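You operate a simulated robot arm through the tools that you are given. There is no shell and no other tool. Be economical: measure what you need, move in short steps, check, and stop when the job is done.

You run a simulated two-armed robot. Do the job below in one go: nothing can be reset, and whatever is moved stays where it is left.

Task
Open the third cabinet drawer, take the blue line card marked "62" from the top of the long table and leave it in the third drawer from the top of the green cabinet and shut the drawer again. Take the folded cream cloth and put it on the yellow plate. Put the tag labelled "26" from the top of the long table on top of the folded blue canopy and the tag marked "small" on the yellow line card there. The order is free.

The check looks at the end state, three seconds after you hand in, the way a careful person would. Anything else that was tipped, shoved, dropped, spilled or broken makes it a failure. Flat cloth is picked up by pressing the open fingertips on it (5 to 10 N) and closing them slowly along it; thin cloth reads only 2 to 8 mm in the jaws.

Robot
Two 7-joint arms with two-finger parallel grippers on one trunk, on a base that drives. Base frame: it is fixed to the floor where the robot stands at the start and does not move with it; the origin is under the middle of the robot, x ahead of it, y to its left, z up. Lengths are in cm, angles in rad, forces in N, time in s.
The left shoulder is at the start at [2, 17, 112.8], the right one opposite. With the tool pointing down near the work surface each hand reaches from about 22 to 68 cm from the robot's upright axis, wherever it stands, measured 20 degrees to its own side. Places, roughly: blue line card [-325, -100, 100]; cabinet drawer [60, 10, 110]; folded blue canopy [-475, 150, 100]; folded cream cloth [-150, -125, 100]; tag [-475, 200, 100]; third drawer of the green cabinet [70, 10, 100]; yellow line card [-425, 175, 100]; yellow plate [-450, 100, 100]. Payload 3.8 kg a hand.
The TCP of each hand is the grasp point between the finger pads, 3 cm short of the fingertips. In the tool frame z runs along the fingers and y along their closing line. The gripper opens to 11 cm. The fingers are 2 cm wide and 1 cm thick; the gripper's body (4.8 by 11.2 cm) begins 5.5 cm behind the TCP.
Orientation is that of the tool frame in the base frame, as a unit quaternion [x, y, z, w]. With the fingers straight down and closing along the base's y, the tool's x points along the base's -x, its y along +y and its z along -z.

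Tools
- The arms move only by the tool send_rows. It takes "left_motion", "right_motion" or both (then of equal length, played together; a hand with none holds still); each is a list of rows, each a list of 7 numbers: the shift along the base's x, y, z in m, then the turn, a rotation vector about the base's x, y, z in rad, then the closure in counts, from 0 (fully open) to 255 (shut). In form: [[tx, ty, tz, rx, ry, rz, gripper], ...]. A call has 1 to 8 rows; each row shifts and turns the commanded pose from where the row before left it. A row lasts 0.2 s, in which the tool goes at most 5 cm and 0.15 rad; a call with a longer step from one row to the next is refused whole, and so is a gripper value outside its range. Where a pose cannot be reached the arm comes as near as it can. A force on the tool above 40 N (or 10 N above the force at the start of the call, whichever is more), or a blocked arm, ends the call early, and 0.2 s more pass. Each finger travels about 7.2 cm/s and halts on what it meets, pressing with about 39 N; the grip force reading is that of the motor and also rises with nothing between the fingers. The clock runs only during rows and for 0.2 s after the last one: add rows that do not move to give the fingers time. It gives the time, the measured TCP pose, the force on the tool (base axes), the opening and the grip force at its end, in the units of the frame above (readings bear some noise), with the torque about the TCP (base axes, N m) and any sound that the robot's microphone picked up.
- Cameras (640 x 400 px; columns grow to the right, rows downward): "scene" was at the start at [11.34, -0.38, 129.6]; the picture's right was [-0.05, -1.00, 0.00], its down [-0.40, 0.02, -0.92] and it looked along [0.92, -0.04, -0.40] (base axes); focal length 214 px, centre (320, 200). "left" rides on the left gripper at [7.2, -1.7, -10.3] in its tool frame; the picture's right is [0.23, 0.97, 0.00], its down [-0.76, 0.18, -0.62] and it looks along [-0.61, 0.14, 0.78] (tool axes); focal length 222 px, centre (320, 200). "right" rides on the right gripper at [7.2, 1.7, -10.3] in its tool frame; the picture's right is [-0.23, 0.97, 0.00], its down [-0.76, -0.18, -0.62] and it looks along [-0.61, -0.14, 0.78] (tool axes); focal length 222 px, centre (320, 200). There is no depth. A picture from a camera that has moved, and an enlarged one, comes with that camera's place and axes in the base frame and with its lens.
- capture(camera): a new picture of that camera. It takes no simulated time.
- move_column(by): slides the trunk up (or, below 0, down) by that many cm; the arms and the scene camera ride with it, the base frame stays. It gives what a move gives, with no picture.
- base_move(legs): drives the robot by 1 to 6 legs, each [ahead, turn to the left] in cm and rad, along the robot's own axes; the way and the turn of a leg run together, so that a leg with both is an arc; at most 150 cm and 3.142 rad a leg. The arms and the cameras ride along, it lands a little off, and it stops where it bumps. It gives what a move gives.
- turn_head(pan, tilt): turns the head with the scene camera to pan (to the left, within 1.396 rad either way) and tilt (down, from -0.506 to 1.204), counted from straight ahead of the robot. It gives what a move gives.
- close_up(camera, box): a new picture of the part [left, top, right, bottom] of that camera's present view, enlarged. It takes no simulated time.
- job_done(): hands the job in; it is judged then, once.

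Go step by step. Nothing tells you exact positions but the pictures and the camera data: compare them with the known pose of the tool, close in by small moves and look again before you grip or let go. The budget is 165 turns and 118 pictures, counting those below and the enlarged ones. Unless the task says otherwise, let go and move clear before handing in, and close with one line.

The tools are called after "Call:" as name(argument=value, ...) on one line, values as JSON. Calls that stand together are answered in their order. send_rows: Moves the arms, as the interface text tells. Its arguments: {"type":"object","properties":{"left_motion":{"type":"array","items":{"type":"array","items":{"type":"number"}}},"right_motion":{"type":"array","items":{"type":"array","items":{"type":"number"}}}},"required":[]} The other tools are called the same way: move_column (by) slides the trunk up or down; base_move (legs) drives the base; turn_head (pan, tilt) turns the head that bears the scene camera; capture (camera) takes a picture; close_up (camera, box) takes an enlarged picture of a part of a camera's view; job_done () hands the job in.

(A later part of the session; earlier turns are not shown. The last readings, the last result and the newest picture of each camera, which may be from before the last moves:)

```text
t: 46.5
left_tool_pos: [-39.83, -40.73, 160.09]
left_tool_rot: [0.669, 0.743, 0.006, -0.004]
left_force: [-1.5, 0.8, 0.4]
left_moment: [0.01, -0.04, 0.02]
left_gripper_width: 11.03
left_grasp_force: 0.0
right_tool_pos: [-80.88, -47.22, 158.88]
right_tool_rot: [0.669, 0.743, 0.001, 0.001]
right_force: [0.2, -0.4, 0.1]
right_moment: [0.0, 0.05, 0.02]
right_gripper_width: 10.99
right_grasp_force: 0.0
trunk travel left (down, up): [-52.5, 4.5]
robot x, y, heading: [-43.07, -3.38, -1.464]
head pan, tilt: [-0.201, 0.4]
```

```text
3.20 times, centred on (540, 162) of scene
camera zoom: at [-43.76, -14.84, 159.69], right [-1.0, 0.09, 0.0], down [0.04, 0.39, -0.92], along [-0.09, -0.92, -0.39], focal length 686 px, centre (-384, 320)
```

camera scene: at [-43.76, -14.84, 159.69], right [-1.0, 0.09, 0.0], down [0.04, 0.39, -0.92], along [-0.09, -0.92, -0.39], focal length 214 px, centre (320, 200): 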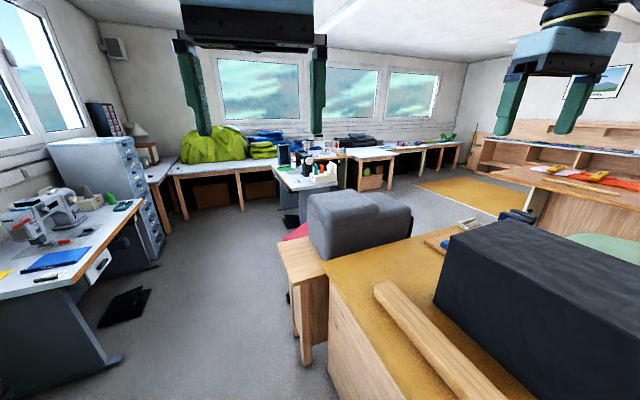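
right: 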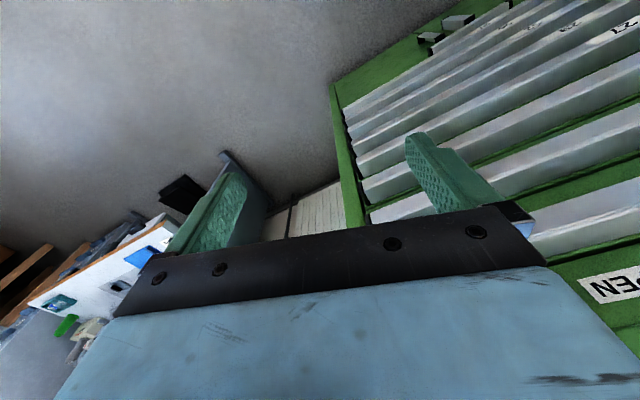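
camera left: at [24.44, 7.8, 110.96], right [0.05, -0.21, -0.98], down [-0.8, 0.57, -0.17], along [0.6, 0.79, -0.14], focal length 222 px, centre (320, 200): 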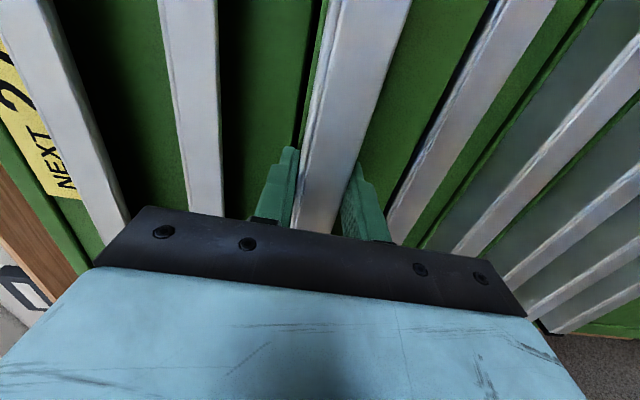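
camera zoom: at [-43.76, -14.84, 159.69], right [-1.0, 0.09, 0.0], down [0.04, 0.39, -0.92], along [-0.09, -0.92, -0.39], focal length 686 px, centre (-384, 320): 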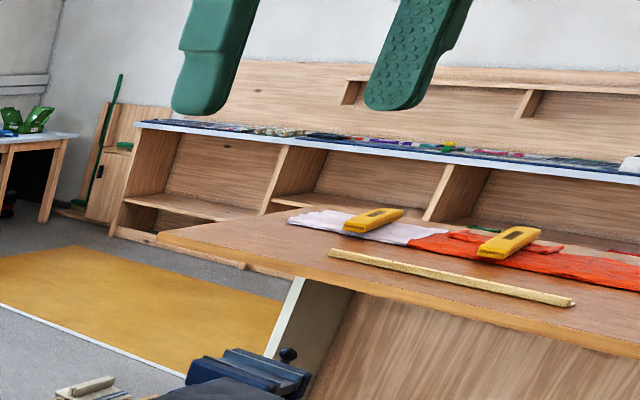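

The cream cloth is at about (-150, -125) at the far side of the yellow bench; the long table is beyond it. I look at the other way round the bench.

Call:
base_move(legs=[[0, -1.1]])

Call:
turn_head(pan=-0.6, tilt=0.35)

Call:
capture(camera="scene")

Call:
turn_head(pan=-1.39, tilt=0.4)

Call:
capture(camera="scene")

```text
t: 49.7
left_tool_pos: [-74.65, -23.62, 160.11]
left_tool_rot: [0.958, 0.286, 0.006, 0.0]
left_force: [-0.1, -0.5, -0.6]
left_moment: [-0.01, 0.03, 0.02]
left_gripper_width: 11.02
left_grasp_force: 0.1
right_tool_pos: [-99.11, 10.12, 159.0]
right_tool_rot: [0.958, 0.287, 0.001, 0.0]
right_force: [0.3, -0.8, 0.2]
right_moment: [-0.02, 0.0, 0.03]
right_gripper_width: 10.99
right_grasp_force: 0.0
trunk travel left (down, up): [-52.5, 4.5]
robot x, y, heading: [-43.04, -3.62, -2.557]
head pan, tilt: [-0.201, 0.4]
```

```text
t: 50.6
left_tool_pos: [-74.63, -23.55, 160.16]
left_tool_rot: [0.958, 0.286, 0.007, -0.001]
left_force: [-0.7, 0.9, 0.5]
left_moment: [-0.02, 0.01, 0.0]
left_gripper_width: 11.01
left_grasp_force: 0.1
right_tool_pos: [-99.27, 10.04, 159.04]
right_tool_rot: [0.958, 0.287, 0.0, -0.001]
right_force: [0.1, 0.6, -0.4]
right_moment: [0.02, 0.0, 0.0]
right_gripper_width: 11.01
right_grasp_force: 0.1
trunk travel left (down, up): [-52.5, 4.5]
robot x, y, heading: [-43.26, -3.49, -2.558]
head pan, tilt: [-0.6, 0.351]
```

```text
87 pictures are left
camera scene: at [-54.18, -4.54, 160.15], right [0.02, 1.0, 0.0], down [0.34, -0.01, -0.94], along [-0.94, 0.02, -0.34], focal length 214 px, centre (320, 200)
```

scene: 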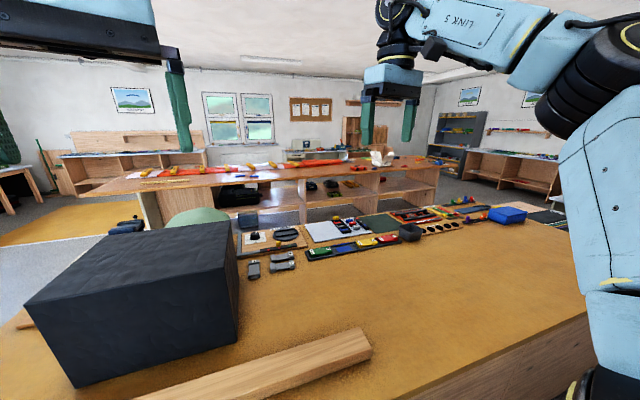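

```text
t: 51.7
left_tool_pos: [-74.69, -23.44, 160.09]
left_tool_rot: [0.958, 0.287, 0.006, 0.0]
left_force: [0.3, -0.1, 0.2]
left_moment: [0.01, -0.04, -0.01]
left_gripper_width: 11.0
left_grasp_force: 0.1
right_tool_pos: [-99.23, 10.04, 159.08]
right_tool_rot: [0.958, 0.287, -0.001, 0.0]
right_force: [0.3, -0.5, 0.6]
right_moment: [-0.02, -0.03, 0.0]
right_gripper_width: 10.99
right_grasp_force: 0.0
trunk travel left (down, up): [-52.5, 4.5]
robot x, y, heading: [-43.42, -3.64, -2.557]
head pan, tilt: [-1.389, 0.4]
```

```text
86 pictures are left
camera scene: at [-51.29, 1.99, 159.69], right [0.72, 0.69, 0.0], down [0.27, -0.28, -0.92], along [-0.64, 0.66, -0.39], focal length 214 px, centre (320, 200)
```

scene: 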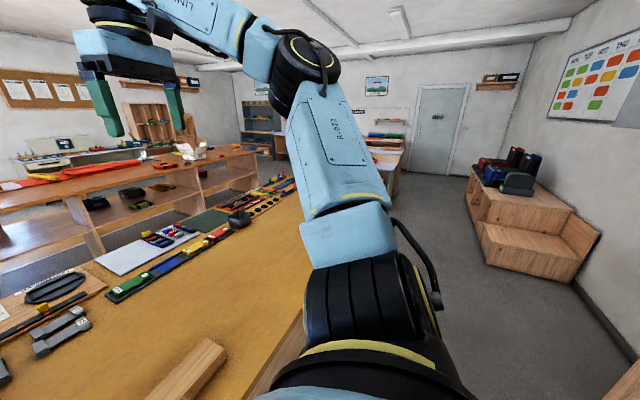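

Call:
base_move(legs=[[0, -1.886], [90, 0]])

Call:
turn_head(pan=0.5, tilt=0.45)

Call:
capture(camera="scene")

```text
t: 60.9
left_tool_pos: [-76.3, 118.87, 160.25]
left_tool_rot: [0.794, -0.608, 0.004, 0.004]
left_force: [0.0, 0.5, 0.5]
left_moment: [0.01, 0.01, 0.0]
left_gripper_width: 11.01
left_grasp_force: 0.1
right_tool_pos: [-36.61, 131.59, 158.96]
right_tool_rot: [0.794, -0.608, -0.001, 0.001]
right_force: [0.0, -0.4, 0.0]
right_moment: [-0.02, 0.01, -0.01]
right_gripper_width: 11.02
right_grasp_force: 0.1
trunk travel left (down, up): [-52.5, 4.5]
robot x, y, heading: [-66.65, 82.4, 1.842]
head pan, tilt: [-1.389, 0.4]
```

```text
t: 62.8
left_tool_pos: [-76.24, 118.81, 160.18]
left_tool_rot: [0.794, -0.608, 0.004, 0.005]
left_force: [-0.2, 1.0, -0.3]
left_moment: [-0.02, 0.01, 0.01]
left_gripper_width: 11.0
left_grasp_force: 0.1
right_tool_pos: [-36.65, 131.56, 158.96]
right_tool_rot: [0.794, -0.608, -0.001, 0.001]
right_force: [-0.3, 0.1, 0.9]
right_moment: [0.0, 0.01, 0.01]
right_gripper_width: 11.02
right_grasp_force: 0.0
trunk travel left (down, up): [-52.5, 4.5]
robot x, y, heading: [-67.08, 82.67, 1.84]
head pan, tilt: [0.499, 0.45]
```

```text
85 pictures are left
camera scene: at [-73.97, 91.25, 159.23], right [0.72, 0.69, 0.0], down [0.3, -0.31, -0.9], along [-0.62, 0.65, -0.44], focal length 214 px, centre (320, 200)
```

scene: 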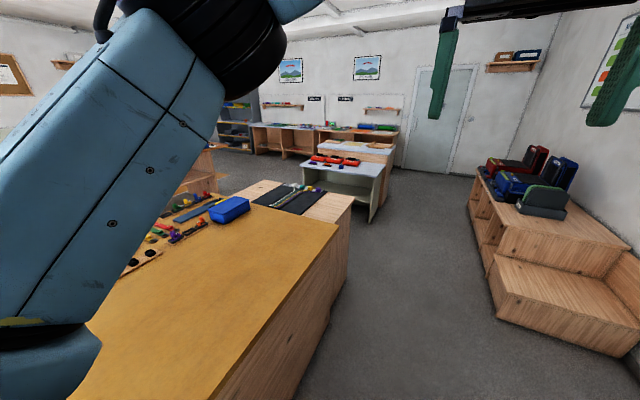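

The passage at this end of the bench looks free. I drive on past the corner and turn into the cross aisle to look.

Call:
base_move(legs=[[130, 0], [53, 0], [0, 1.57]])

Call:
turn_head(pan=0, tilt=0.5)

Call:
capture(camera="scene")

```text
t: 75.7
left_tool_pos: [-151.3, 249.5, 160.23]
left_tool_rot: [0.993, 0.117, 0.006, -0.001]
left_force: [0.0, -0.1, -0.7]
left_moment: [0.0, -0.02, 0.01]
left_gripper_width: 10.99
left_grasp_force: 0.0
right_tool_pos: [-162.97, 289.4, 158.98]
right_tool_rot: [0.993, 0.116, 0.0, 0.001]
right_force: [-0.2, 0.5, 0.1]
right_moment: [0.03, -0.02, 0.02]
right_gripper_width: 11.04
right_grasp_force: 0.0
trunk travel left (down, up): [-52.5, 4.5]
robot x, y, heading: [-114.28, 257.45, -2.911]
head pan, tilt: [0.499, 0.45]
```

```text
t: 76.6
left_tool_pos: [-151.3, 249.49, 160.17]
left_tool_rot: [0.993, 0.117, 0.007, 0.0]
left_force: [0.1, -0.4, -0.9]
left_moment: [0.02, 0.0, -0.05]
left_gripper_width: 11.01
left_grasp_force: 0.0
right_tool_pos: [-162.9, 289.41, 159.05]
right_tool_rot: [0.993, 0.117, -0.001, 0.001]
right_force: [-0.4, -1.0, -0.4]
right_moment: [-0.02, 0.04, 0.01]
right_gripper_width: 10.99
right_grasp_force: 0.0
trunk travel left (down, up): [-52.5, 4.5]
robot x, y, heading: [-114.89, 257.5, -2.905]
head pan, tilt: [0.0, 0.499]
```

```text
84 pictures are left
camera scene: at [-125.7, 254.9, 158.78], right [-0.23, 0.97, 0.0], down [0.47, 0.11, -0.88], along [-0.85, -0.21, -0.48], focal length 214 px, centre (320, 200)
```

scene: 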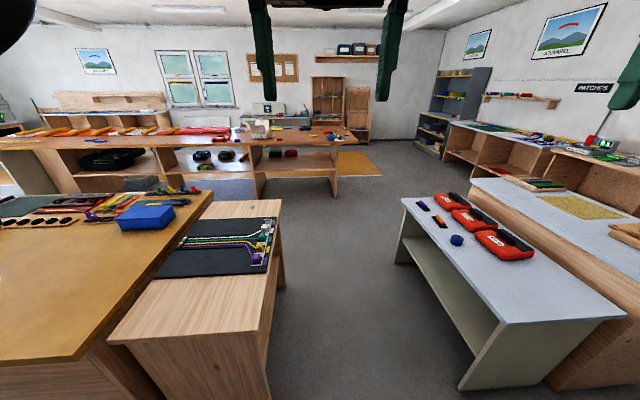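

Call:
close_up(camera="scene", box=[130, 95, 370, 245])

Call:
base_move(legs=[[0, -0.05], [140, 0], [35, 0]])

Call:
capture(camera="scene")

```text
2.67 times, centred on (250, 170) of scene
camera zoom: at [-125.7, 254.9, 158.78], right [-0.23, 0.97, 0.0], down [0.47, 0.11, -0.88], along [-0.85, -0.21, -0.48], focal length 572 px, centre (507, 280)
```

zoom: 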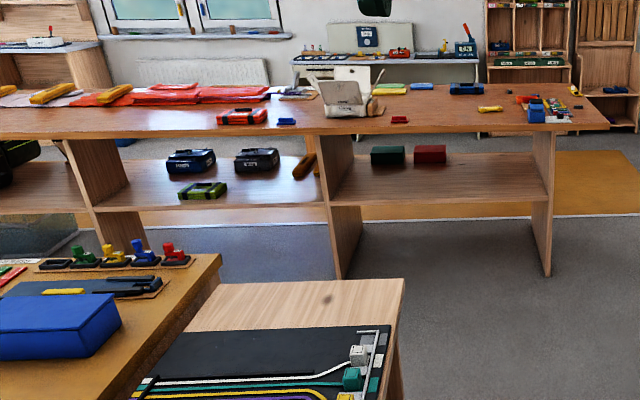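

```text
t: 85.8
left_tool_pos: [-323.11, 221.42, 160.16]
left_tool_rot: [0.996, 0.085, 0.006, 0.0]
left_force: [0.5, -0.1, 0.1]
left_moment: [0.01, 0.02, -0.02]
left_gripper_width: 10.99
left_grasp_force: 0.0
right_tool_pos: [-332.27, 261.99, 159.04]
right_tool_rot: [0.996, 0.085, 0.001, 0.002]
right_force: [0.3, -0.5, -0.1]
right_moment: [0.0, 0.01, 0.0]
right_gripper_width: 10.99
right_grasp_force: 0.0
trunk travel left (down, up): [-52.5, 4.5]
robot x, y, heading: [-286.32, 226.94, -2.968]
head pan, tilt: [0.0, 0.499]
```

```text
82 pictures are left
camera scene: at [-297.37, 225.27, 158.79], right [-0.17, 0.99, 0.0], down [0.47, 0.08, -0.88], along [-0.87, -0.15, -0.48], focal length 214 px, centre (320, 200)
```

scene: 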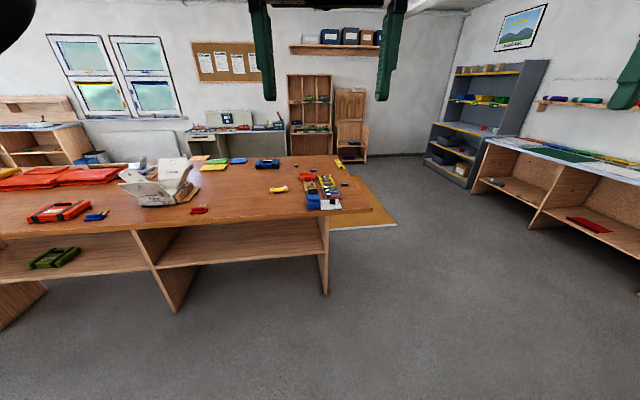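

Call:
close_up(camera="scene", box=[190, 145, 390, 225])

Call:
close_up(camera="scene", box=[0, 150, 220, 260])

```text
3.20 times, centred on (290, 185) of scene
camera zoom: at [-297.37, 225.27, 158.79], right [-0.17, 0.99, 0.0], down [0.47, 0.08, -0.88], along [-0.87, -0.15, -0.48], focal length 686 px, centre (416, 248)
```

zoom: 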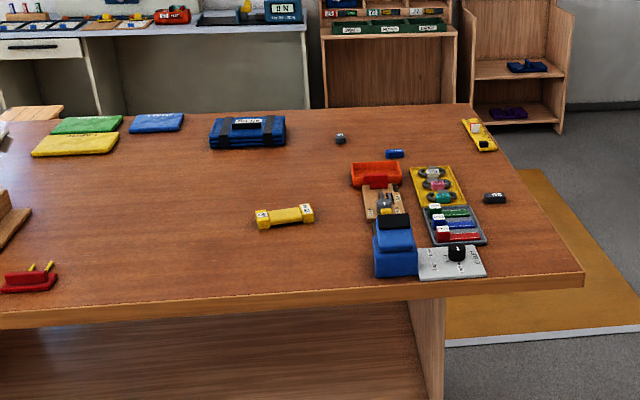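

```text
2.91 times, centred on (110, 205) of scene
camera zoom: at [-297.37, 225.27, 158.79], right [-0.17, 0.99, 0.0], down [0.47, 0.08, -0.88], along [-0.87, -0.15, -0.48], focal length 624 px, centre (931, 186)
```

zoom: 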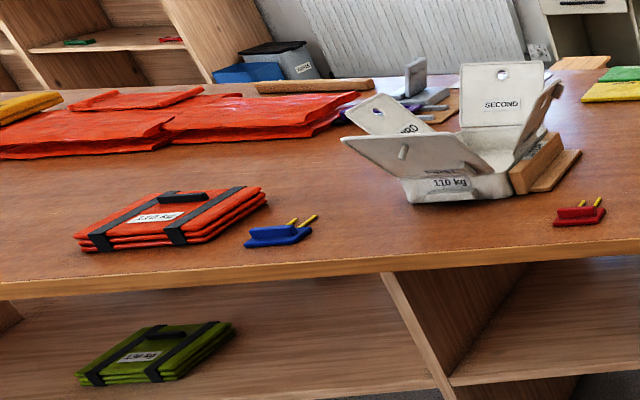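

The canopy, yellow plate and yellow line card match the hints, and several small tags lie near the table's right end. I drive round to that end for a close look.

Call:
base_move(legs=[[0, -0.735], [146, 0], [0, 1.196], [84, 0], [0, 1.23]])

Call:
turn_head(pan=0, tilt=0.75)

Call:
capture(camera="scene")

```text
t: 105.2
left_tool_pos: [-468.16, 217.98, 160.12]
left_tool_rot: [0.595, 0.804, 0.004, -0.004]
left_force: [-0.1, 0.4, -0.2]
left_moment: [0.0, -0.01, 0.01]
left_gripper_width: 11.01
left_grasp_force: 0.0
right_tool_pos: [-507.23, 203.68, 159.06]
right_tool_rot: [0.594, 0.804, 0.0, 0.001]
right_force: [0.4, 0.5, 0.1]
right_moment: [0.0, -0.03, 0.0]
right_gripper_width: 10.99
right_grasp_force: 0.2
trunk travel left (down, up): [-52.5, 4.5]
robot x, y, heading: [-478.45, 253.77, -1.271]
head pan, tilt: [0.0, 0.499]
```

```text
t: 106.0
left_tool_pos: [-468.16, 217.96, 160.04]
left_tool_rot: [0.595, 0.803, 0.005, -0.005]
left_force: [-0.3, 0.0, -0.1]
left_moment: [0.01, 0.01, -0.03]
left_gripper_width: 10.99
left_grasp_force: 0.0
right_tool_pos: [-507.25, 203.68, 159.08]
right_tool_rot: [0.594, 0.805, 0.001, 0.001]
right_force: [0.2, -0.3, -0.4]
right_moment: [0.05, 0.04, -0.01]
right_gripper_width: 11.01
right_grasp_force: 0.1
trunk travel left (down, up): [-52.5, 4.5]
robot x, y, heading: [-478.4, 253.72, -1.271]
head pan, tilt: [0.0, 0.75]
```

```text
79 pictures are left
camera scene: at [-475.45, 243.83, 156.59], right [-0.96, -0.29, 0.0], down [-0.2, 0.65, -0.73], along [0.22, -0.7, -0.68], focal length 214 px, centre (320, 200)
```

scene: 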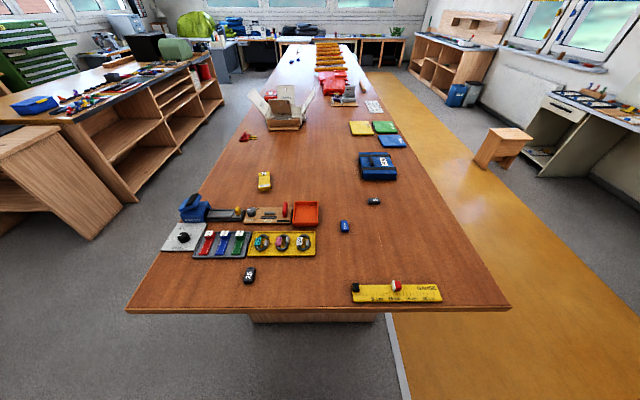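

Call:
close_up(camera="scene", box=[235, 160, 395, 290])

Call:
close_up(camera="scene", box=[345, 110, 415, 154])

Call:
close_up(camera="scene", box=[335, 190, 395, 240])

```text
3.08 times, centred on (315, 225) of scene
camera zoom: at [-475.45, 243.83, 156.59], right [-0.96, -0.29, 0.0], down [-0.2, 0.65, -0.73], along [0.22, -0.7, -0.68], focal length 660 px, centre (335, 123)
```

zoom: 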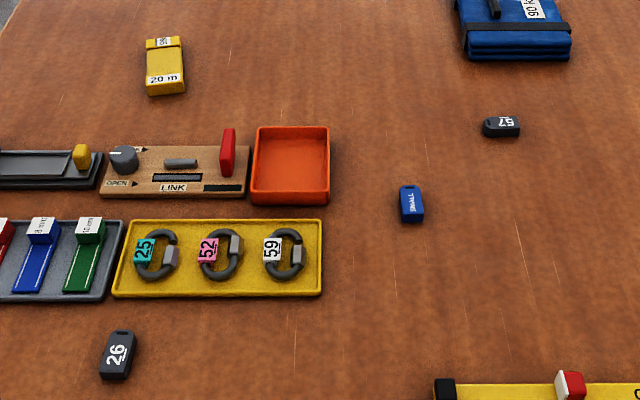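

```text
9.09 times, centred on (380, 132) of scene
camera zoom: at [-475.45, 243.83, 156.59], right [-0.96, -0.29, 0.0], down [-0.2, 0.65, -0.73], along [0.22, -0.7, -0.68], focal length 1950 px, centre (-226, 818)
```

zoom: 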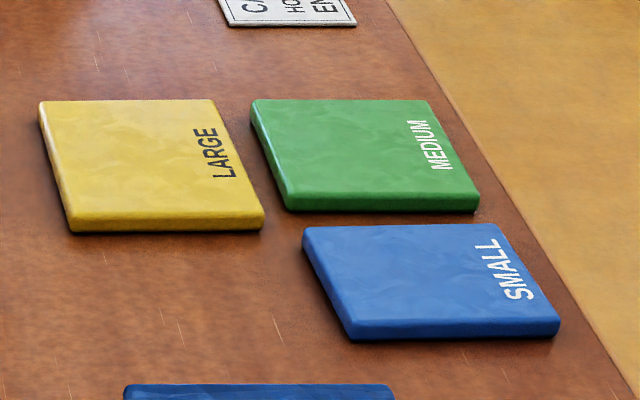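

```text
8.00 times, centred on (365, 215) of scene
camera zoom: at [-475.45, 243.83, 156.59], right [-0.96, -0.29, 0.0], down [-0.2, 0.65, -0.73], along [0.22, -0.7, -0.68], focal length 1716 px, centre (-40, 80)
```

zoom: 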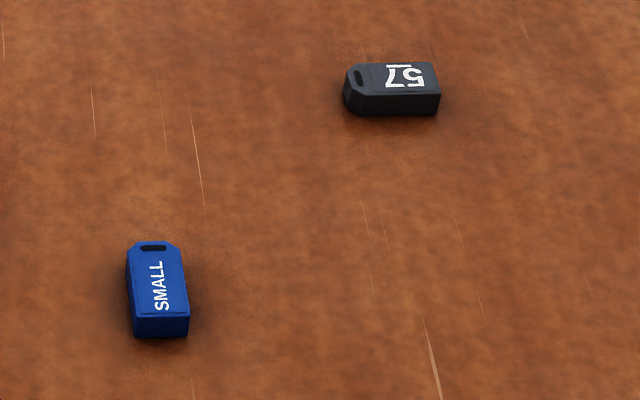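

Tag "26" is at about (-443.9, 218.4) and tag "SMALL" at about (-468.3, 190.6). I lower the trunk and bring each hand over one of them.

Call:
move_column(by=-30)

Call:
send_rows(left_motion=[[0.0304, 0.0005, -0.02, 0, 0, 0, 0], [0.0304, 0.0005, -0.02, 0, 0, 0, 0], [0.0304, 0.0005, -0.02, 0, 0, 0, 0], [0.0304, 0.0005, -0.02, 0, 0, 0, 0], [0.0304, 0.0005, -0.02, 0, 0, 0, 0], [0.0304, 0.0005, -0.02, 0, 0, 0, 0], [0.0304, 0.0005, -0.02, 0, 0, 0, 0], [0.0304, 0.0005, -0.02, 0, 0, 0, 0]], right_motion=[[0.0443, -0.0149, -0.02, 0, 0, 0, 0], [0.0443, -0.0149, -0.02, 0, 0, 0, 0], [0.0443, -0.0149, -0.02, 0, 0, 0, 0], [0.0443, -0.0149, -0.02, 0, 0, 0, 0], [0.0443, -0.0149, -0.02, 0, 0, 0, 0], [0.0443, -0.0149, -0.02, 0, 0, 0, 0], [0.0443, -0.0149, -0.02, 0, 0, 0, 0], [0.0443, -0.0149, -0.02, 0, 0, 0, 0]])

Call:
send_rows(right_motion=[[0.018, -0.006, 0, 0, 0, 0, 0], [0.018, -0.006, 0, 0, 0, 0, 0]])

Call:
capture(camera="left")

Call:
capture(camera="right")

```text
t: 109.0
left_tool_pos: [-468.25, 217.79, 130.21]
left_tool_rot: [0.594, 0.804, 0.004, -0.004]
left_force: [-0.3, 0.3, 0.3]
left_moment: [0.02, 0.0, -0.01]
left_gripper_width: 10.98
left_grasp_force: 0.1
right_tool_pos: [-507.16, 203.7, 129.1]
right_tool_rot: [0.594, 0.805, 0.001, 0.001]
right_force: [-0.4, -0.1, -0.2]
right_moment: [0.02, 0.0, 0.02]
right_gripper_width: 11.0
right_grasp_force: 0.0
trunk travel left (down, up): [-22.5, 34.5]
robot x, y, heading: [-478.3, 253.82, -1.267]
head pan, tilt: [0.0, 0.75]
```

```text
refused: row 1 steps farther than a row can; nothing moved
```

```text
t: 109.5
left_tool_pos: [-468.17, 217.86, 130.12]
left_tool_rot: [0.595, 0.804, 0.004, -0.004]
left_force: [0.1, 0.1, -0.3]
left_moment: [-0.02, 0.01, 0.01]
left_gripper_width: 11.01
left_grasp_force: 0.1
right_tool_pos: [-503.61, 202.45, 129.05]
right_tool_rot: [0.595, 0.804, 0.001, 0.001]
right_force: [-0.8, -0.3, 0.1]
right_moment: [0.01, -0.01, 0.03]
right_gripper_width: 10.99
right_grasp_force: 0.0
trunk travel left (down, up): [-22.5, 34.5]
robot x, y, heading: [-478.59, 253.88, -1.268]
head pan, tilt: [0.0, 0.75]
```

```text
75 pictures are left
camera left: at [-471.91, 224.06, 140.64], right [0.86, 0.5, 0.01], down [0.39, -0.68, 0.61], along [0.31, -0.53, -0.79], focal length 222 px, centre (320, 200)
```

left: 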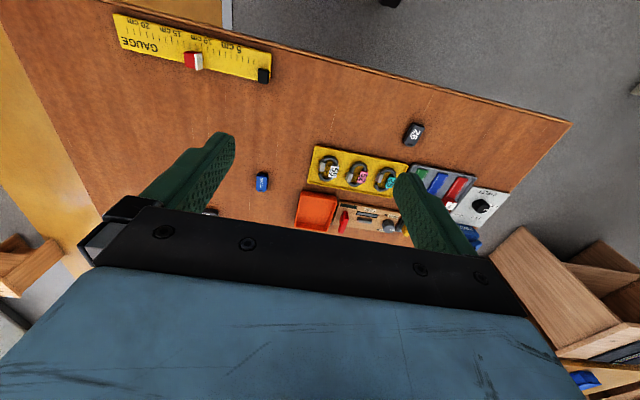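

```text
74 pictures are left
camera right: at [-504.02, 209.93, 139.36], right [1.0, 0.07, 0.0], down [0.05, -0.78, 0.62], along [0.04, -0.62, -0.78], focal length 222 px, centre (320, 200)
```

right: 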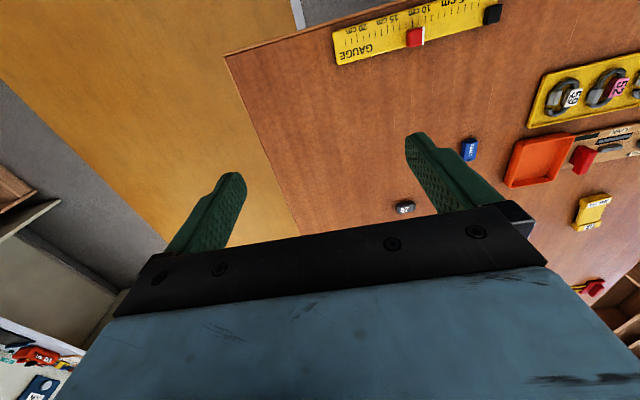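

Call:
send_rows(left_motion=[[0.0304, 0.0006, -0.018, 0, 0, 0, 0], [0.0304, 0.0006, -0.018, 0, 0, 0, 0], [0.0304, 0.0006, -0.018, 0, 0, 0, 0], [0.0304, 0.0006, -0.018, 0, 0, 0, 0], [0.0304, 0.0006, -0.018, 0, 0, 0, 0], [0.0304, 0.0006, -0.018, 0, 0, 0, 0], [0.0304, 0.0006, -0.018, 0, 0, 0, 0], [0.0304, 0.0006, -0.018, 0, 0, 0, 0]], right_motion=[[0.0441, -0.0148, -0.016, 0, 0, 0, 0], [0.0441, -0.0148, -0.016, 0, 0, 0, 0], [0.0441, -0.0148, -0.016, 0, 0, 0, 0], [0.0441, -0.0148, -0.016, 0, 0, 0, 0], [0.0441, -0.0148, -0.016, 0, 0, 0, 0], [0.0441, -0.0148, -0.016, 0, 0, 0, 0], [0.0441, -0.0148, -0.016, 0, 0, 0, 0], [0.0441, -0.0148, -0.016, 0, 0, 0, 0]])

Call:
capture(camera="left")

Call:
capture(camera="right")

```text
t: 111.3
left_tool_pos: [-443.68, 218.38, 115.66]
left_tool_rot: [0.595, 0.804, 0.004, -0.005]
left_force: [0.6, 0.0, 0.5]
left_moment: [-0.02, 0.05, 0.02]
left_gripper_width: 10.97
left_grasp_force: 0.0
right_tool_pos: [-473.78, 194.5, 117.85]
right_tool_rot: [0.594, 0.805, 0.001, -0.001]
right_force: [0.7, 0.4, -0.2]
right_moment: [-0.02, 0.03, 0.04]
right_gripper_width: 11.02
right_grasp_force: 0.0
right hand out of reach, approached as far as the arm can: row 7, 8
trunk travel left (down, up): [-22.5, 34.5]
robot x, y, heading: [-478.59, 253.6, -1.272]
head pan, tilt: [0.0, 0.75]
```

```text
73 pictures are left
camera left: at [-447.52, 224.54, 126.06], right [0.86, 0.5, 0.0], down [0.39, -0.68, 0.61], along [0.31, -0.53, -0.79], focal length 222 px, centre (320, 200)
```

left: 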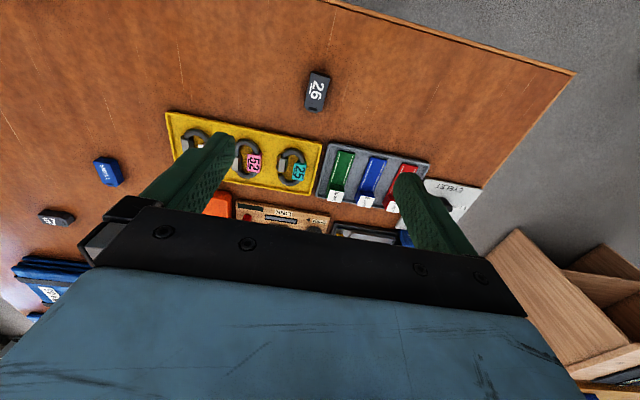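

```text
72 pictures are left
camera right: at [-474.18, 201.83, 128.19], right [1.0, 0.07, 0.0], down [0.05, -0.78, 0.62], along [0.04, -0.62, -0.78], focal length 222 px, centre (320, 200)
```

right: 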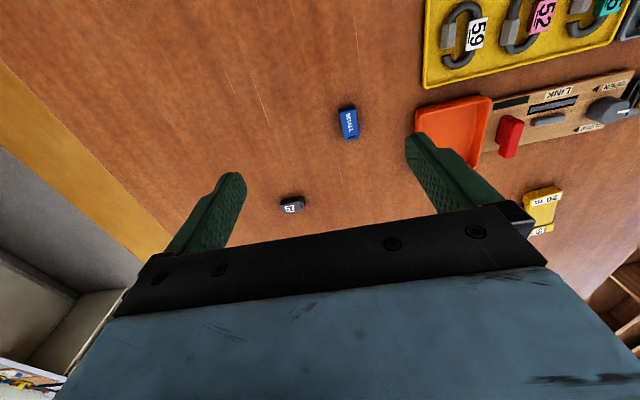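

Tag 26 refines to (-444.4, 218.7) and is aligned with the jaws. I lower the left hand onto it, and lower the right hand, which had reached its limit, to gain reach.

Call:
send_rows(left_motion=[[-0.004, 0.002, -0.02, 0, 0, 0, 110], [-0.003, 0.001, -0.03, 0, 0, 0, 110], [0, 0, -0.03, 0, 0, 0, 110], [0, 0, -0.03, 0, 0, 0, 110], [0, 0, -0.025, 0, 0, 0, 110], [0, 0, -0.02, 0, 0, 0, 110], [0, 0, -0.015, 0, 0, 0, 110], [0, 0, -0.012, 0, 0, 0, 110]], right_motion=[[0, 0, -0.02, 0, 0, 0, 110], [0, 0, -0.02, 0, 0, 0, 110], [0, 0, -0.02, 0, 0, 0, 110], [0, 0, -0.02, 0, 0, 0, 110], [0, 0, -0.02, 0, 0, 0, 110], [0.01, -0.01, -0.01, 0, 0, 0, 110], [0.02, -0.018, 0, 0, 0, 0, 110], [0.017, -0.016, 0, 0, 0, 0, 110]])

Call:
capture(camera="left")

Call:
capture(camera="right")

```text
t: 113.2
left_tool_pos: [-444.58, 218.57, 97.51]
left_tool_rot: [0.595, 0.804, 0.005, -0.004]
left_force: [-0.3, -0.6, 0.4]
left_moment: [0.01, -0.03, 0.0]
left_gripper_width: 6.25
left_grasp_force: 0.0
right_tool_pos: [-470.6, 191.67, 106.33]
right_tool_rot: [0.594, 0.805, 0.001, 0.0]
right_force: [-0.2, -0.2, 0.3]
right_moment: [0.02, -0.01, 0.02]
right_gripper_width: 6.27
right_grasp_force: 0.1
right hand out of reach, approached as far as the arm can: row 8
trunk travel left (down, up): [-22.5, 34.5]
robot x, y, heading: [-478.72, 253.98, -1.266]
head pan, tilt: [0.0, 0.75]
```

```text
71 pictures are left
camera left: at [-448.42, 224.81, 108.0], right [0.86, 0.5, 0.01], down [0.39, -0.68, 0.61], along [0.31, -0.53, -0.79], focal length 222 px, centre (320, 200)
```

left: 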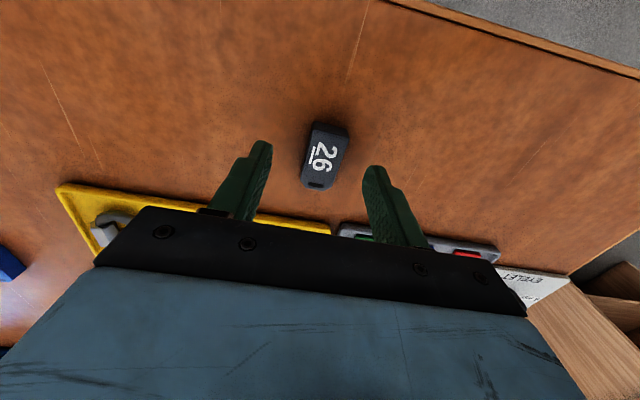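

```text
70 pictures are left
camera right: at [-471.02, 199.13, 116.64], right [1.0, 0.07, 0.0], down [0.05, -0.78, 0.62], along [0.04, -0.62, -0.78], focal length 222 px, centre (320, 200)
```

right: 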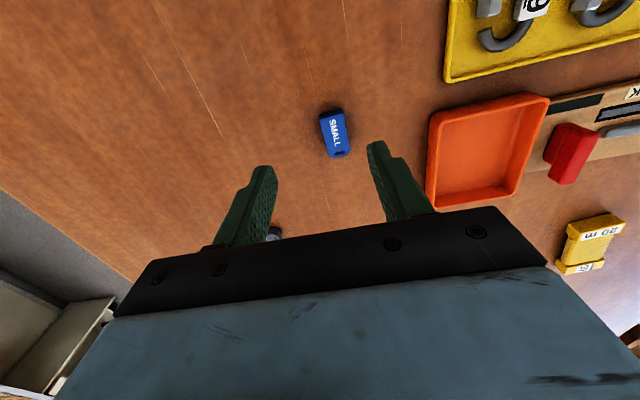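

Tag top is at about z 93. I lower 2.3 cm more and close the left hand.

Call:
send_rows(left_motion=[[0.001, 0, -0.012, 0, 0, 0, 110], [0, 0, -0.011, 0, 0, 0, 110], [0, 0, 0, 0, 0, 0, 150], [0, 0, 0, 0, 0, 0, 180], [0, 0, 0, 0, 0, 0, 210], [0, 0, 0, 0, 0, 0, 230], [0, 0, 0, 0, 0, 0, 230]], right_motion=[[0, 0, -0.01, 0, 0, 0, 110], [0.005, -0.005, -0.01, 0, 0, 0, 110], [0.005, -0.005, -0.01, 0, 0, 0, 110], [0, 0, -0.01, 0, 0, 0, 110], [0, 0, -0.01, 0, 0, 0, 110], [0, 0, -0.01, 0, 0, 0, 110], [0, 0, -0.01, 0, 0, 0, 110]])

Call:
capture(camera="left")

Call:
capture(camera="right")

```text
t: 114.8
left_tool_pos: [-444.5, 218.61, 95.12]
left_tool_rot: [0.595, 0.804, 0.004, -0.004]
left_force: [-0.5, -0.8, 0.1]
left_moment: [0.02, -0.01, 0.02]
left_gripper_width: 2.43
left_grasp_force: 39.0
right_tool_pos: [-469.92, 191.22, 99.14]
right_tool_rot: [0.594, 0.804, 0.0, -0.001]
right_force: [0.1, -0.5, 0.9]
right_moment: [-0.02, 0.02, -0.01]
right_gripper_width: 6.28
right_grasp_force: 0.0
right hand out of reach, approached as far as the arm can: row 2, 3, 6
trunk travel left (down, up): [-22.5, 34.5]
robot x, y, heading: [-478.14, 253.99, -1.272]
head pan, tilt: [0.0, 0.75]
```

```text
69 pictures are left
camera left: at [-448.27, 224.83, 105.68], right [0.86, 0.5, 0.01], down [0.39, -0.68, 0.61], along [0.31, -0.53, -0.79], focal length 222 px, centre (320, 200)
```

left: 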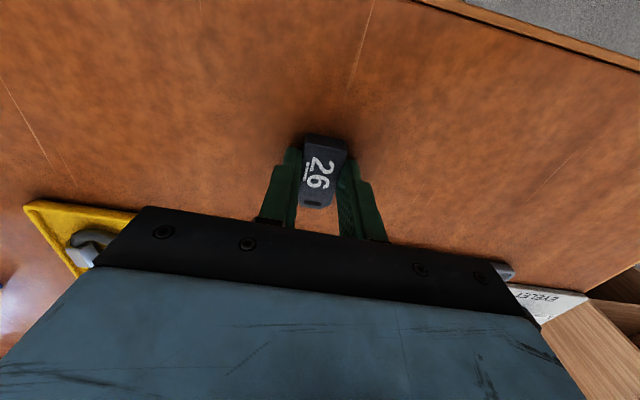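

```text
68 pictures are left
camera right: at [-470.3, 198.57, 109.49], right [1.0, 0.07, 0.0], down [0.05, -0.78, 0.62], along [0.04, -0.62, -0.78], focal length 222 px, centre (320, 200)
```

right: 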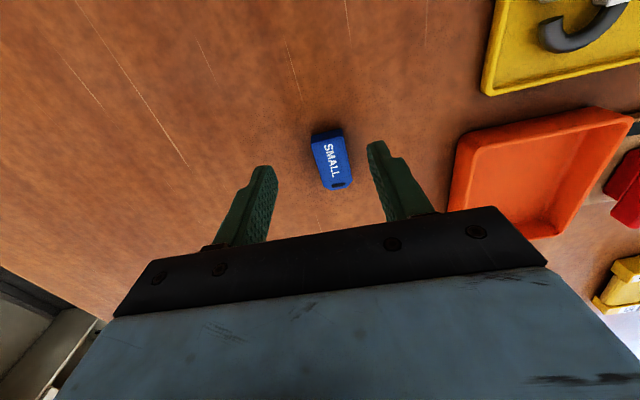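

Tag 26 is held. I lift it, and bring the right hand onto the SMALL tag.

Call:
send_rows(left_motion=[[0, 0, 0.01, 0, 0, 0, 240], [0, 0, 0.03, 0, 0, 0, 240], [0, 0, 0.03, 0, 0, 0, 240], [0, 0, 0.03, 0, 0, 0, 240], [0, 0, 0.03, 0, 0, 0, 240]], right_motion=[[0, 0, -0.01, 0, 0, 0, 110], [0, 0, -0.01, 0, 0, 0, 110], [0.006, -0.007, 0, 0, 0, 0, 110], [0.005, -0.006, 0, 0, 0, 0, 110], [0, 0, 0, 0, 0, 0, 110]])

Call:
capture(camera="right")

```text
t: 116.0
left_tool_pos: [-444.53, 218.74, 108.32]
left_tool_rot: [0.595, 0.804, 0.005, -0.003]
left_force: [0.0, -1.0, -0.3]
left_moment: [0.01, -0.01, 0.0]
left_gripper_width: 2.42
left_grasp_force: 38.8
right_tool_pos: [-469.43, 191.09, 97.24]
right_tool_rot: [0.594, 0.804, 0.001, 0.0]
right_force: [0.1, 0.3, 0.0]
right_moment: [0.0, 0.0, -0.02]
right_gripper_width: 6.26
right_grasp_force: 0.2
right hand out of reach, approached as far as the arm can: row 3, 4
trunk travel left (down, up): [-22.5, 34.5]
robot x, y, heading: [-478.42, 253.8, -1.27]
head pan, tilt: [0.0, 0.75]
```

```text
67 pictures are left
camera right: at [-469.82, 198.53, 107.5], right [1.0, 0.07, 0.0], down [0.05, -0.78, 0.62], along [0.04, -0.62, -0.78], focal length 222 px, centre (320, 200)
```

right: 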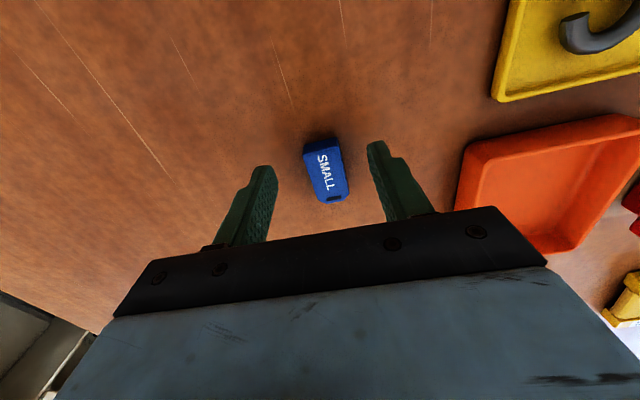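

Call:
base_move(legs=[[1.3, 0]])

Call:
send_rows(right_motion=[[0.001, 0.001, -0.011, 0, 0, 0, 110], [0.001, 0, -0.01, 0, 0, 0, 110], [0, 0, 0, 0, 0, 0, 150], [0, 0, 0, 0, 0, 0, 180], [0, 0, 0, 0, 0, 0, 210], [0, 0, 0, 0, 0, 0, 240], [0, 0, 0, 0, 0, 0, 240]])

Call:
capture(camera="right")

```text
t: 116.7
left_tool_pos: [-444.16, 217.32, 108.17]
left_tool_rot: [0.595, 0.804, 0.005, -0.005]
left_force: [-0.2, -0.4, 0.2]
left_moment: [0.03, 0.0, -0.01]
left_gripper_width: 2.43
left_grasp_force: 38.8
right_tool_pos: [-468.94, 189.82, 97.18]
right_tool_rot: [0.594, 0.804, 0.0, 0.001]
right_force: [0.4, 0.3, 0.0]
right_moment: [0.02, 0.05, 0.01]
right_gripper_width: 6.26
right_grasp_force: 0.0
trunk travel left (down, up): [-22.5, 34.5]
robot x, y, heading: [-478.05, 252.4, -1.27]
head pan, tilt: [0.0, 0.75]
```

```text
t: 118.3
left_tool_pos: [-444.13, 217.43, 108.26]
left_tool_rot: [0.595, 0.804, 0.003, -0.004]
left_force: [0.1, -0.3, 0.0]
left_moment: [0.03, -0.01, 0.0]
left_gripper_width: 2.42
left_grasp_force: 38.8
right_tool_pos: [-468.7, 189.81, 95.07]
right_tool_rot: [0.594, 0.804, 0.001, 0.001]
right_force: [-0.4, -0.3, -1.0]
right_moment: [0.01, -0.02, -0.03]
right_gripper_width: 2.43
right_grasp_force: 38.9
trunk travel left (down, up): [-22.5, 34.5]
robot x, y, heading: [-478.26, 252.21, -1.27]
head pan, tilt: [0.0, 0.75]
```

```text
66 pictures are left
camera right: at [-469.14, 197.33, 105.37], right [1.0, 0.07, 0.0], down [0.05, -0.78, 0.62], along [0.04, -0.62, -0.78], focal length 222 px, centre (320, 200)
```

right: 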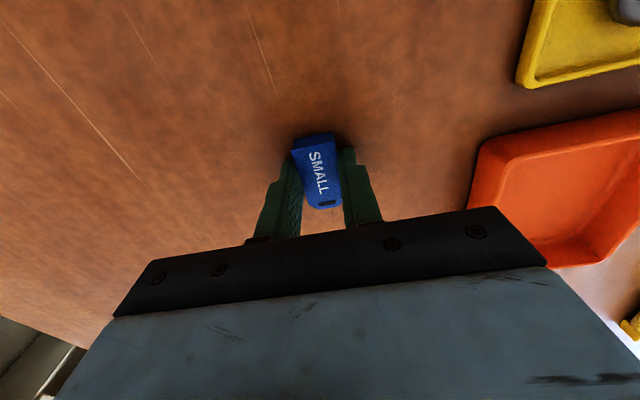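

Both tags are held. I lift, retract, raise the trunk and drive round to the back of the table by the canopy.

Call:
send_rows(left_motion=[[0, 0, 0.01, 0, 0, 0, 240], [0, 0, 0.02, 0, 0, 0, 240], [0, 0, 0.03, 0, 0, 0, 240], [0, 0, 0.03, 0, 0, 0, 240], [0, 0, 0.03, 0, 0, 0, 240], [0, 0, 0.03, 0, 0, 0, 240], [0, 0, 0.02, 0, 0, 0, 240], [0, 0, 0.0, 0, 0, 0, 240]], right_motion=[[0, 0, 0.01, 0, 0, 0, 240], [-0.003, 0.006, 0.03, 0, 0, 0, 240], [-0.008, 0.027, 0.03, 0, 0, 0, 240], [-0.01, 0.03, 0.03, 0, 0, 0, 240], [-0.01, 0.03, 0.03, 0, 0, 0, 240], [-0.01, 0.03, 0.03, 0, 0, 0, 240], [-0.01, 0.03, 0.03, 0, 0, 0, 240], [-0.01, 0.03, 0.03, 0, 0, 0, 240]])

Call:
move_column(by=20)

Call:
base_move(legs=[[-35, 0], [0, -1.17], [99, 0], [0, 1.163], [115, 0]])

Call:
base_move(legs=[[0, 1.57]])

Call:
turn_head(pan=0, tilt=0.9)

Call:
capture(camera="scene")

```text
t: 120.1
left_tool_pos: [-444.05, 217.52, 125.43]
left_tool_rot: [0.596, 0.803, 0.004, -0.004]
left_force: [0.0, 0.2, -0.7]
left_moment: [0.0, 0.02, 0.01]
left_gripper_width: 2.43
left_grasp_force: 38.7
right_tool_pos: [-467.59, 196.7, 118.27]
right_tool_rot: [0.594, 0.804, -0.001, 0.0]
right_force: [-0.7, 0.5, -0.8]
right_moment: [-0.01, -0.01, 0.0]
right_gripper_width: 2.42
right_grasp_force: 39.4
right hand out of reach, approached as far as the arm can: row 2, 3, 4, 5, 6, 7, 8
trunk travel left (down, up): [-22.5, 34.5]
robot x, y, heading: [-478.07, 252.61, -1.273]
head pan, tilt: [0.0, 0.75]
```

```text
t: 122.3
left_tool_pos: [-443.96, 217.44, 145.36]
left_tool_rot: [0.595, 0.804, 0.005, -0.004]
left_force: [0.4, -0.1, 0.6]
left_moment: [0.0, -0.03, 0.01]
left_gripper_width: 2.44
left_grasp_force: 39.1
right_tool_pos: [-467.9, 196.64, 138.21]
right_tool_rot: [0.594, 0.805, 0.0, -0.001]
right_force: [-0.2, 0.3, -1.1]
right_moment: [-0.04, 0.0, 0.01]
right_gripper_width: 2.4
right_grasp_force: 39.3
trunk travel left (down, up): [-42.5, 14.5]
robot x, y, heading: [-478.48, 252.5, -1.27]
head pan, tilt: [0.0, 0.75]
```

```text
t: 140.6
left_tool_pos: [-492.89, 78.32, 145.31]
left_tool_rot: [0.584, 0.812, 0.004, -0.005]
left_force: [0.5, -0.2, 0.3]
left_moment: [0.02, 0.0, 0.0]
left_gripper_width: 2.43
left_grasp_force: 39.2
right_tool_pos: [-516.0, 56.9, 138.23]
right_tool_rot: [0.583, 0.812, 0.0, 0.001]
right_force: [-0.1, -0.3, -0.6]
right_moment: [-0.03, 0.03, -0.02]
right_gripper_width: 2.42
right_grasp_force: 39.5
trunk travel left (down, up): [-42.5, 14.5]
robot x, y, heading: [-527.47, 112.38, -1.245]
head pan, tilt: [0.0, 0.75]
```

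```text
t: 144.8
left_tool_pos: [-493.45, 147.34, 145.39]
left_tool_rot: [-0.157, 0.988, 0.0, -0.006]
left_force: [0.0, 0.0, 0.4]
left_moment: [-0.01, 0.0, -0.04]
left_gripper_width: 2.43
left_grasp_force: 38.8
right_tool_pos: [-472.0, 123.9, 138.27]
right_tool_rot: [-0.158, 0.987, 0.001, 0.0]
right_force: [0.4, -0.2, -0.9]
right_moment: [0.0, -0.04, -0.02]
right_gripper_width: 2.41
right_grasp_force: 38.8
trunk travel left (down, up): [-42.5, 14.5]
robot x, y, heading: [-527.9, 112.75, 0.317]
head pan, tilt: [0.0, 0.75]
```

```text
t: 145.5
left_tool_pos: [-493.33, 147.23, 145.42]
left_tool_rot: [-0.157, 0.988, 0.0, -0.006]
left_force: [-0.4, -0.4, 0.9]
left_moment: [-0.01, -0.01, -0.03]
left_gripper_width: 2.43
left_grasp_force: 39.2
right_tool_pos: [-472.12, 123.91, 138.14]
right_tool_rot: [-0.158, 0.987, 0.001, 0.0]
right_force: [0.4, 0.2, 0.1]
right_moment: [0.0, 0.0, 0.02]
right_gripper_width: 2.44
right_grasp_force: 39.2
trunk travel left (down, up): [-42.5, 14.5]
robot x, y, heading: [-527.56, 112.35, 0.315]
head pan, tilt: [0.0, 0.901]
```

```text
65 pictures are left
camera scene: at [-518.59, 115.59, 145.4], right [0.31, -0.95, 0.0], down [-0.74, -0.24, -0.62], along [0.59, 0.19, -0.78], focal length 214 px, centre (320, 200)
```

scene: 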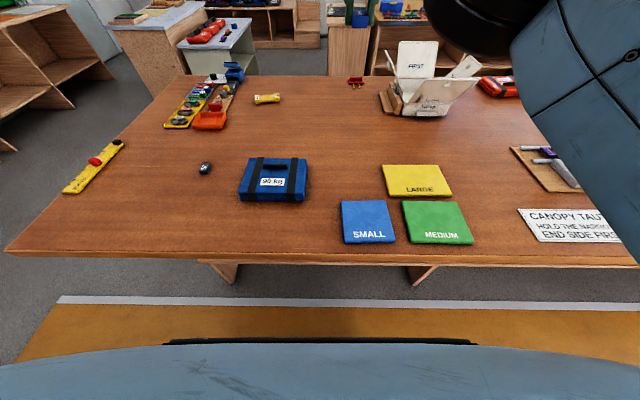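

The overview from behind is good: the canopy top centre is at about (-481, 143). I lower the trunk and bring tag 26 above it.

Call:
move_column(by=-20)

Call:
send_rows(left_motion=[[0.02, -0.007, -0.03, 0, 0, 0, 240], [0.02, -0.007, -0.03, 0, 0, 0, 240], [0.02, -0.007, -0.03, 0, 0, 0, 240], [0.02, -0.007, -0.03, 0, 0, 0, 240], [0.02, -0.007, -0.03, 0, 0, 0, 240], [0.02, -0.007, -0.02, 0, 0, 0, 240], [0, 0, 0, 0, 0, 0, 240]])

Call:
capture(camera="left")

Call:
capture(camera="scene")

```text
t: 147.6
left_tool_pos: [-493.43, 147.29, 125.31]
left_tool_rot: [-0.158, 0.987, -0.001, -0.006]
left_force: [-0.1, 0.1, -0.8]
left_moment: [0.0, -0.06, 0.03]
left_gripper_width: 2.41
left_grasp_force: 39.6
right_tool_pos: [-472.08, 123.91, 118.28]
right_tool_rot: [-0.157, 0.988, 0.001, 0.0]
right_force: [-0.4, 0.1, -0.3]
right_moment: [0.02, 0.0, -0.04]
right_gripper_width: 2.42
right_grasp_force: 38.9
trunk travel left (down, up): [-22.5, 34.5]
robot x, y, heading: [-527.67, 112.57, 0.316]
head pan, tilt: [0.0, 0.901]
```

```text
t: 149.2
left_tool_pos: [-481.26, 143.13, 108.47]
left_tool_rot: [-0.157, 0.988, -0.001, -0.006]
left_force: [-0.3, 0.4, 0.2]
left_moment: [0.0, 0.02, 0.01]
left_gripper_width: 2.42
left_grasp_force: 38.9
right_tool_pos: [-472.05, 123.95, 118.26]
right_tool_rot: [-0.158, 0.987, 0.0, 0.001]
right_force: [-0.3, 0.4, -0.4]
right_moment: [-0.02, 0.05, -0.03]
right_gripper_width: 2.44
right_grasp_force: 38.5
trunk travel left (down, up): [-22.5, 34.5]
robot x, y, heading: [-527.97, 112.41, 0.318]
head pan, tilt: [0.0, 0.901]
```

```text
64 pictures are left
camera left: at [-487.62, 139.2, 118.95], right [-0.52, 0.86, 0.01], down [0.68, 0.41, 0.61], along [0.52, 0.32, -0.79], focal length 222 px, centre (320, 200)
```

left: 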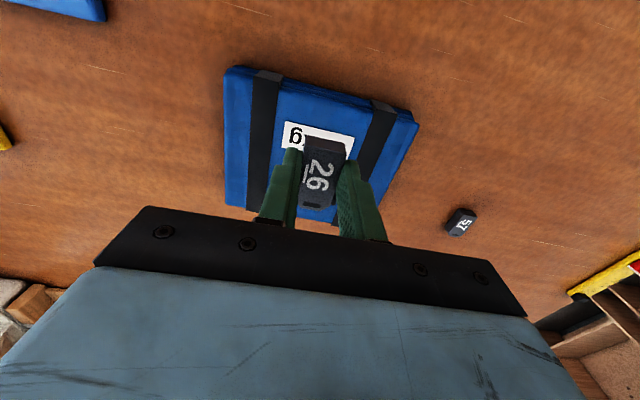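

```text
63 pictures are left
camera scene: at [-518.62, 115.61, 125.4], right [0.31, -0.95, 0.0], down [-0.74, -0.25, -0.62], along [0.59, 0.19, -0.78], focal length 214 px, centre (320, 200)
```

scene: 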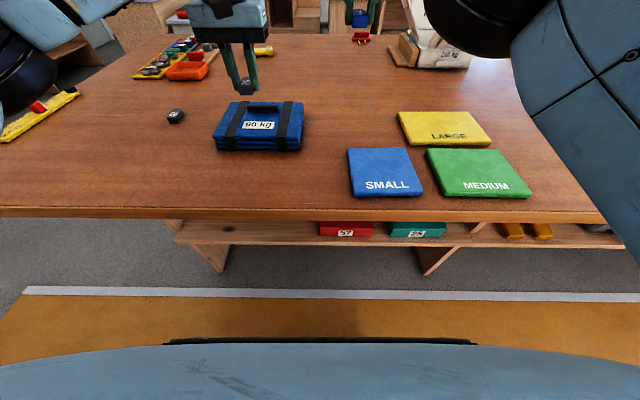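

Label centre on the canopy: (-478.9, 144.4), top z about 95.8. I descend to just above it, then in small steps.

Call:
send_rows(left_motion=[[0.007, 0.005, -0.02, 0, 0, 0, 240], [0.006, 0.004, -0.02, 0, 0, 0, 240], [0, 0, -0.02, 0, 0, 0, 240], [0, 0, -0.015, 0, 0, 0, 240], [0, 0, -0.008, 0, 0, 0, 240], [0, 0, -0.003, 0, 0, 0, 240], [0, 0, 0, 0, 0, 0, 240]])

Call:
capture(camera="left")

```text
t: 150.8
left_tool_pos: [-480.03, 143.96, 99.76]
left_tool_rot: [-0.157, 0.988, 0.0, -0.006]
left_force: [-0.4, -0.2, -0.2]
left_moment: [-0.04, -0.02, -0.01]
left_gripper_width: 2.43
left_grasp_force: 39.0
right_tool_pos: [-472.1, 123.85, 118.29]
right_tool_rot: [-0.157, 0.988, 0.0, 0.0]
right_force: [0.5, -0.5, -0.8]
right_moment: [0.01, 0.01, 0.0]
right_gripper_width: 2.44
right_grasp_force: 38.8
trunk travel left (down, up): [-22.5, 34.5]
robot x, y, heading: [-527.62, 112.33, 0.319]
head pan, tilt: [0.0, 0.901]
```

```text
62 pictures are left
camera left: at [-486.37, 140.07, 110.23], right [-0.52, 0.86, 0.01], down [0.68, 0.41, 0.61], along [0.52, 0.32, -0.79], focal length 222 px, centre (320, 200)
```

left: 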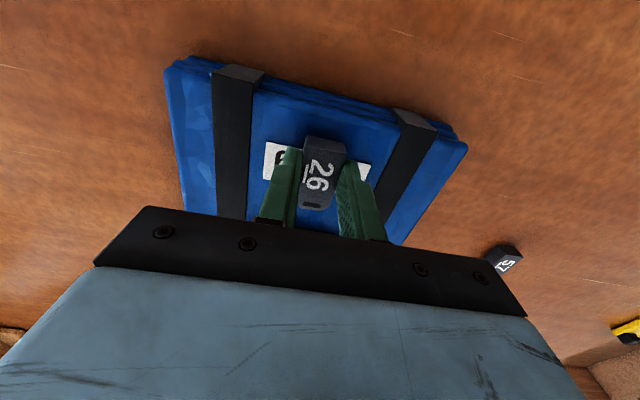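

Nearly down and between the straps. I lower in millimetre steps until contact.

Call:
send_rows(left_motion=[[0, 0, -0.003, 0, 0, 0, 240], [0, 0, -0.003, 0, 0, 0, 240], [0, 0, 0, 0, 0, 0, 240]])

Call:
send_rows(left_motion=[[0, 0, -0.003, 0, 0, 0, 240], [0, 0, 0, 0, 0, 0, 240]])

```text
t: 151.6
left_tool_pos: [-480.03, 143.97, 99.19]
left_tool_rot: [-0.158, 0.987, 0.0, -0.005]
left_force: [0.1, -1.0, 3.2]
left_moment: [-0.03, 0.03, 0.01]
left_gripper_width: 2.45
left_grasp_force: 39.2
right_tool_pos: [-472.08, 123.85, 118.21]
right_tool_rot: [-0.158, 0.987, 0.001, -0.001]
right_force: [-1.1, -0.2, 0.0]
right_moment: [-0.01, -0.03, 0.02]
right_gripper_width: 2.43
right_grasp_force: 38.6
trunk travel left (down, up): [-22.5, 34.5]
robot x, y, heading: [-528.15, 112.31, 0.315]
head pan, tilt: [0.0, 0.901]
```

```text
t: 152.2
left_tool_pos: [-479.96, 143.92, 99.12]
left_tool_rot: [-0.157, 0.988, 0.0, -0.002]
left_force: [2.3, 3.0, 24.8]
left_moment: [0.02, 0.09, -0.03]
left_gripper_width: 2.43
left_grasp_force: 38.8
right_tool_pos: [-472.04, 123.83, 118.41]
right_tool_rot: [-0.158, 0.987, 0.001, 0.0]
right_force: [-0.2, -0.2, 0.1]
right_moment: [-0.02, -0.04, 0.0]
right_gripper_width: 2.43
right_grasp_force: 39.4
trunk travel left (down, up): [-22.5, 34.5]
robot x, y, heading: [-527.67, 112.55, 0.318]
head pan, tilt: [0.0, 0.901]
```

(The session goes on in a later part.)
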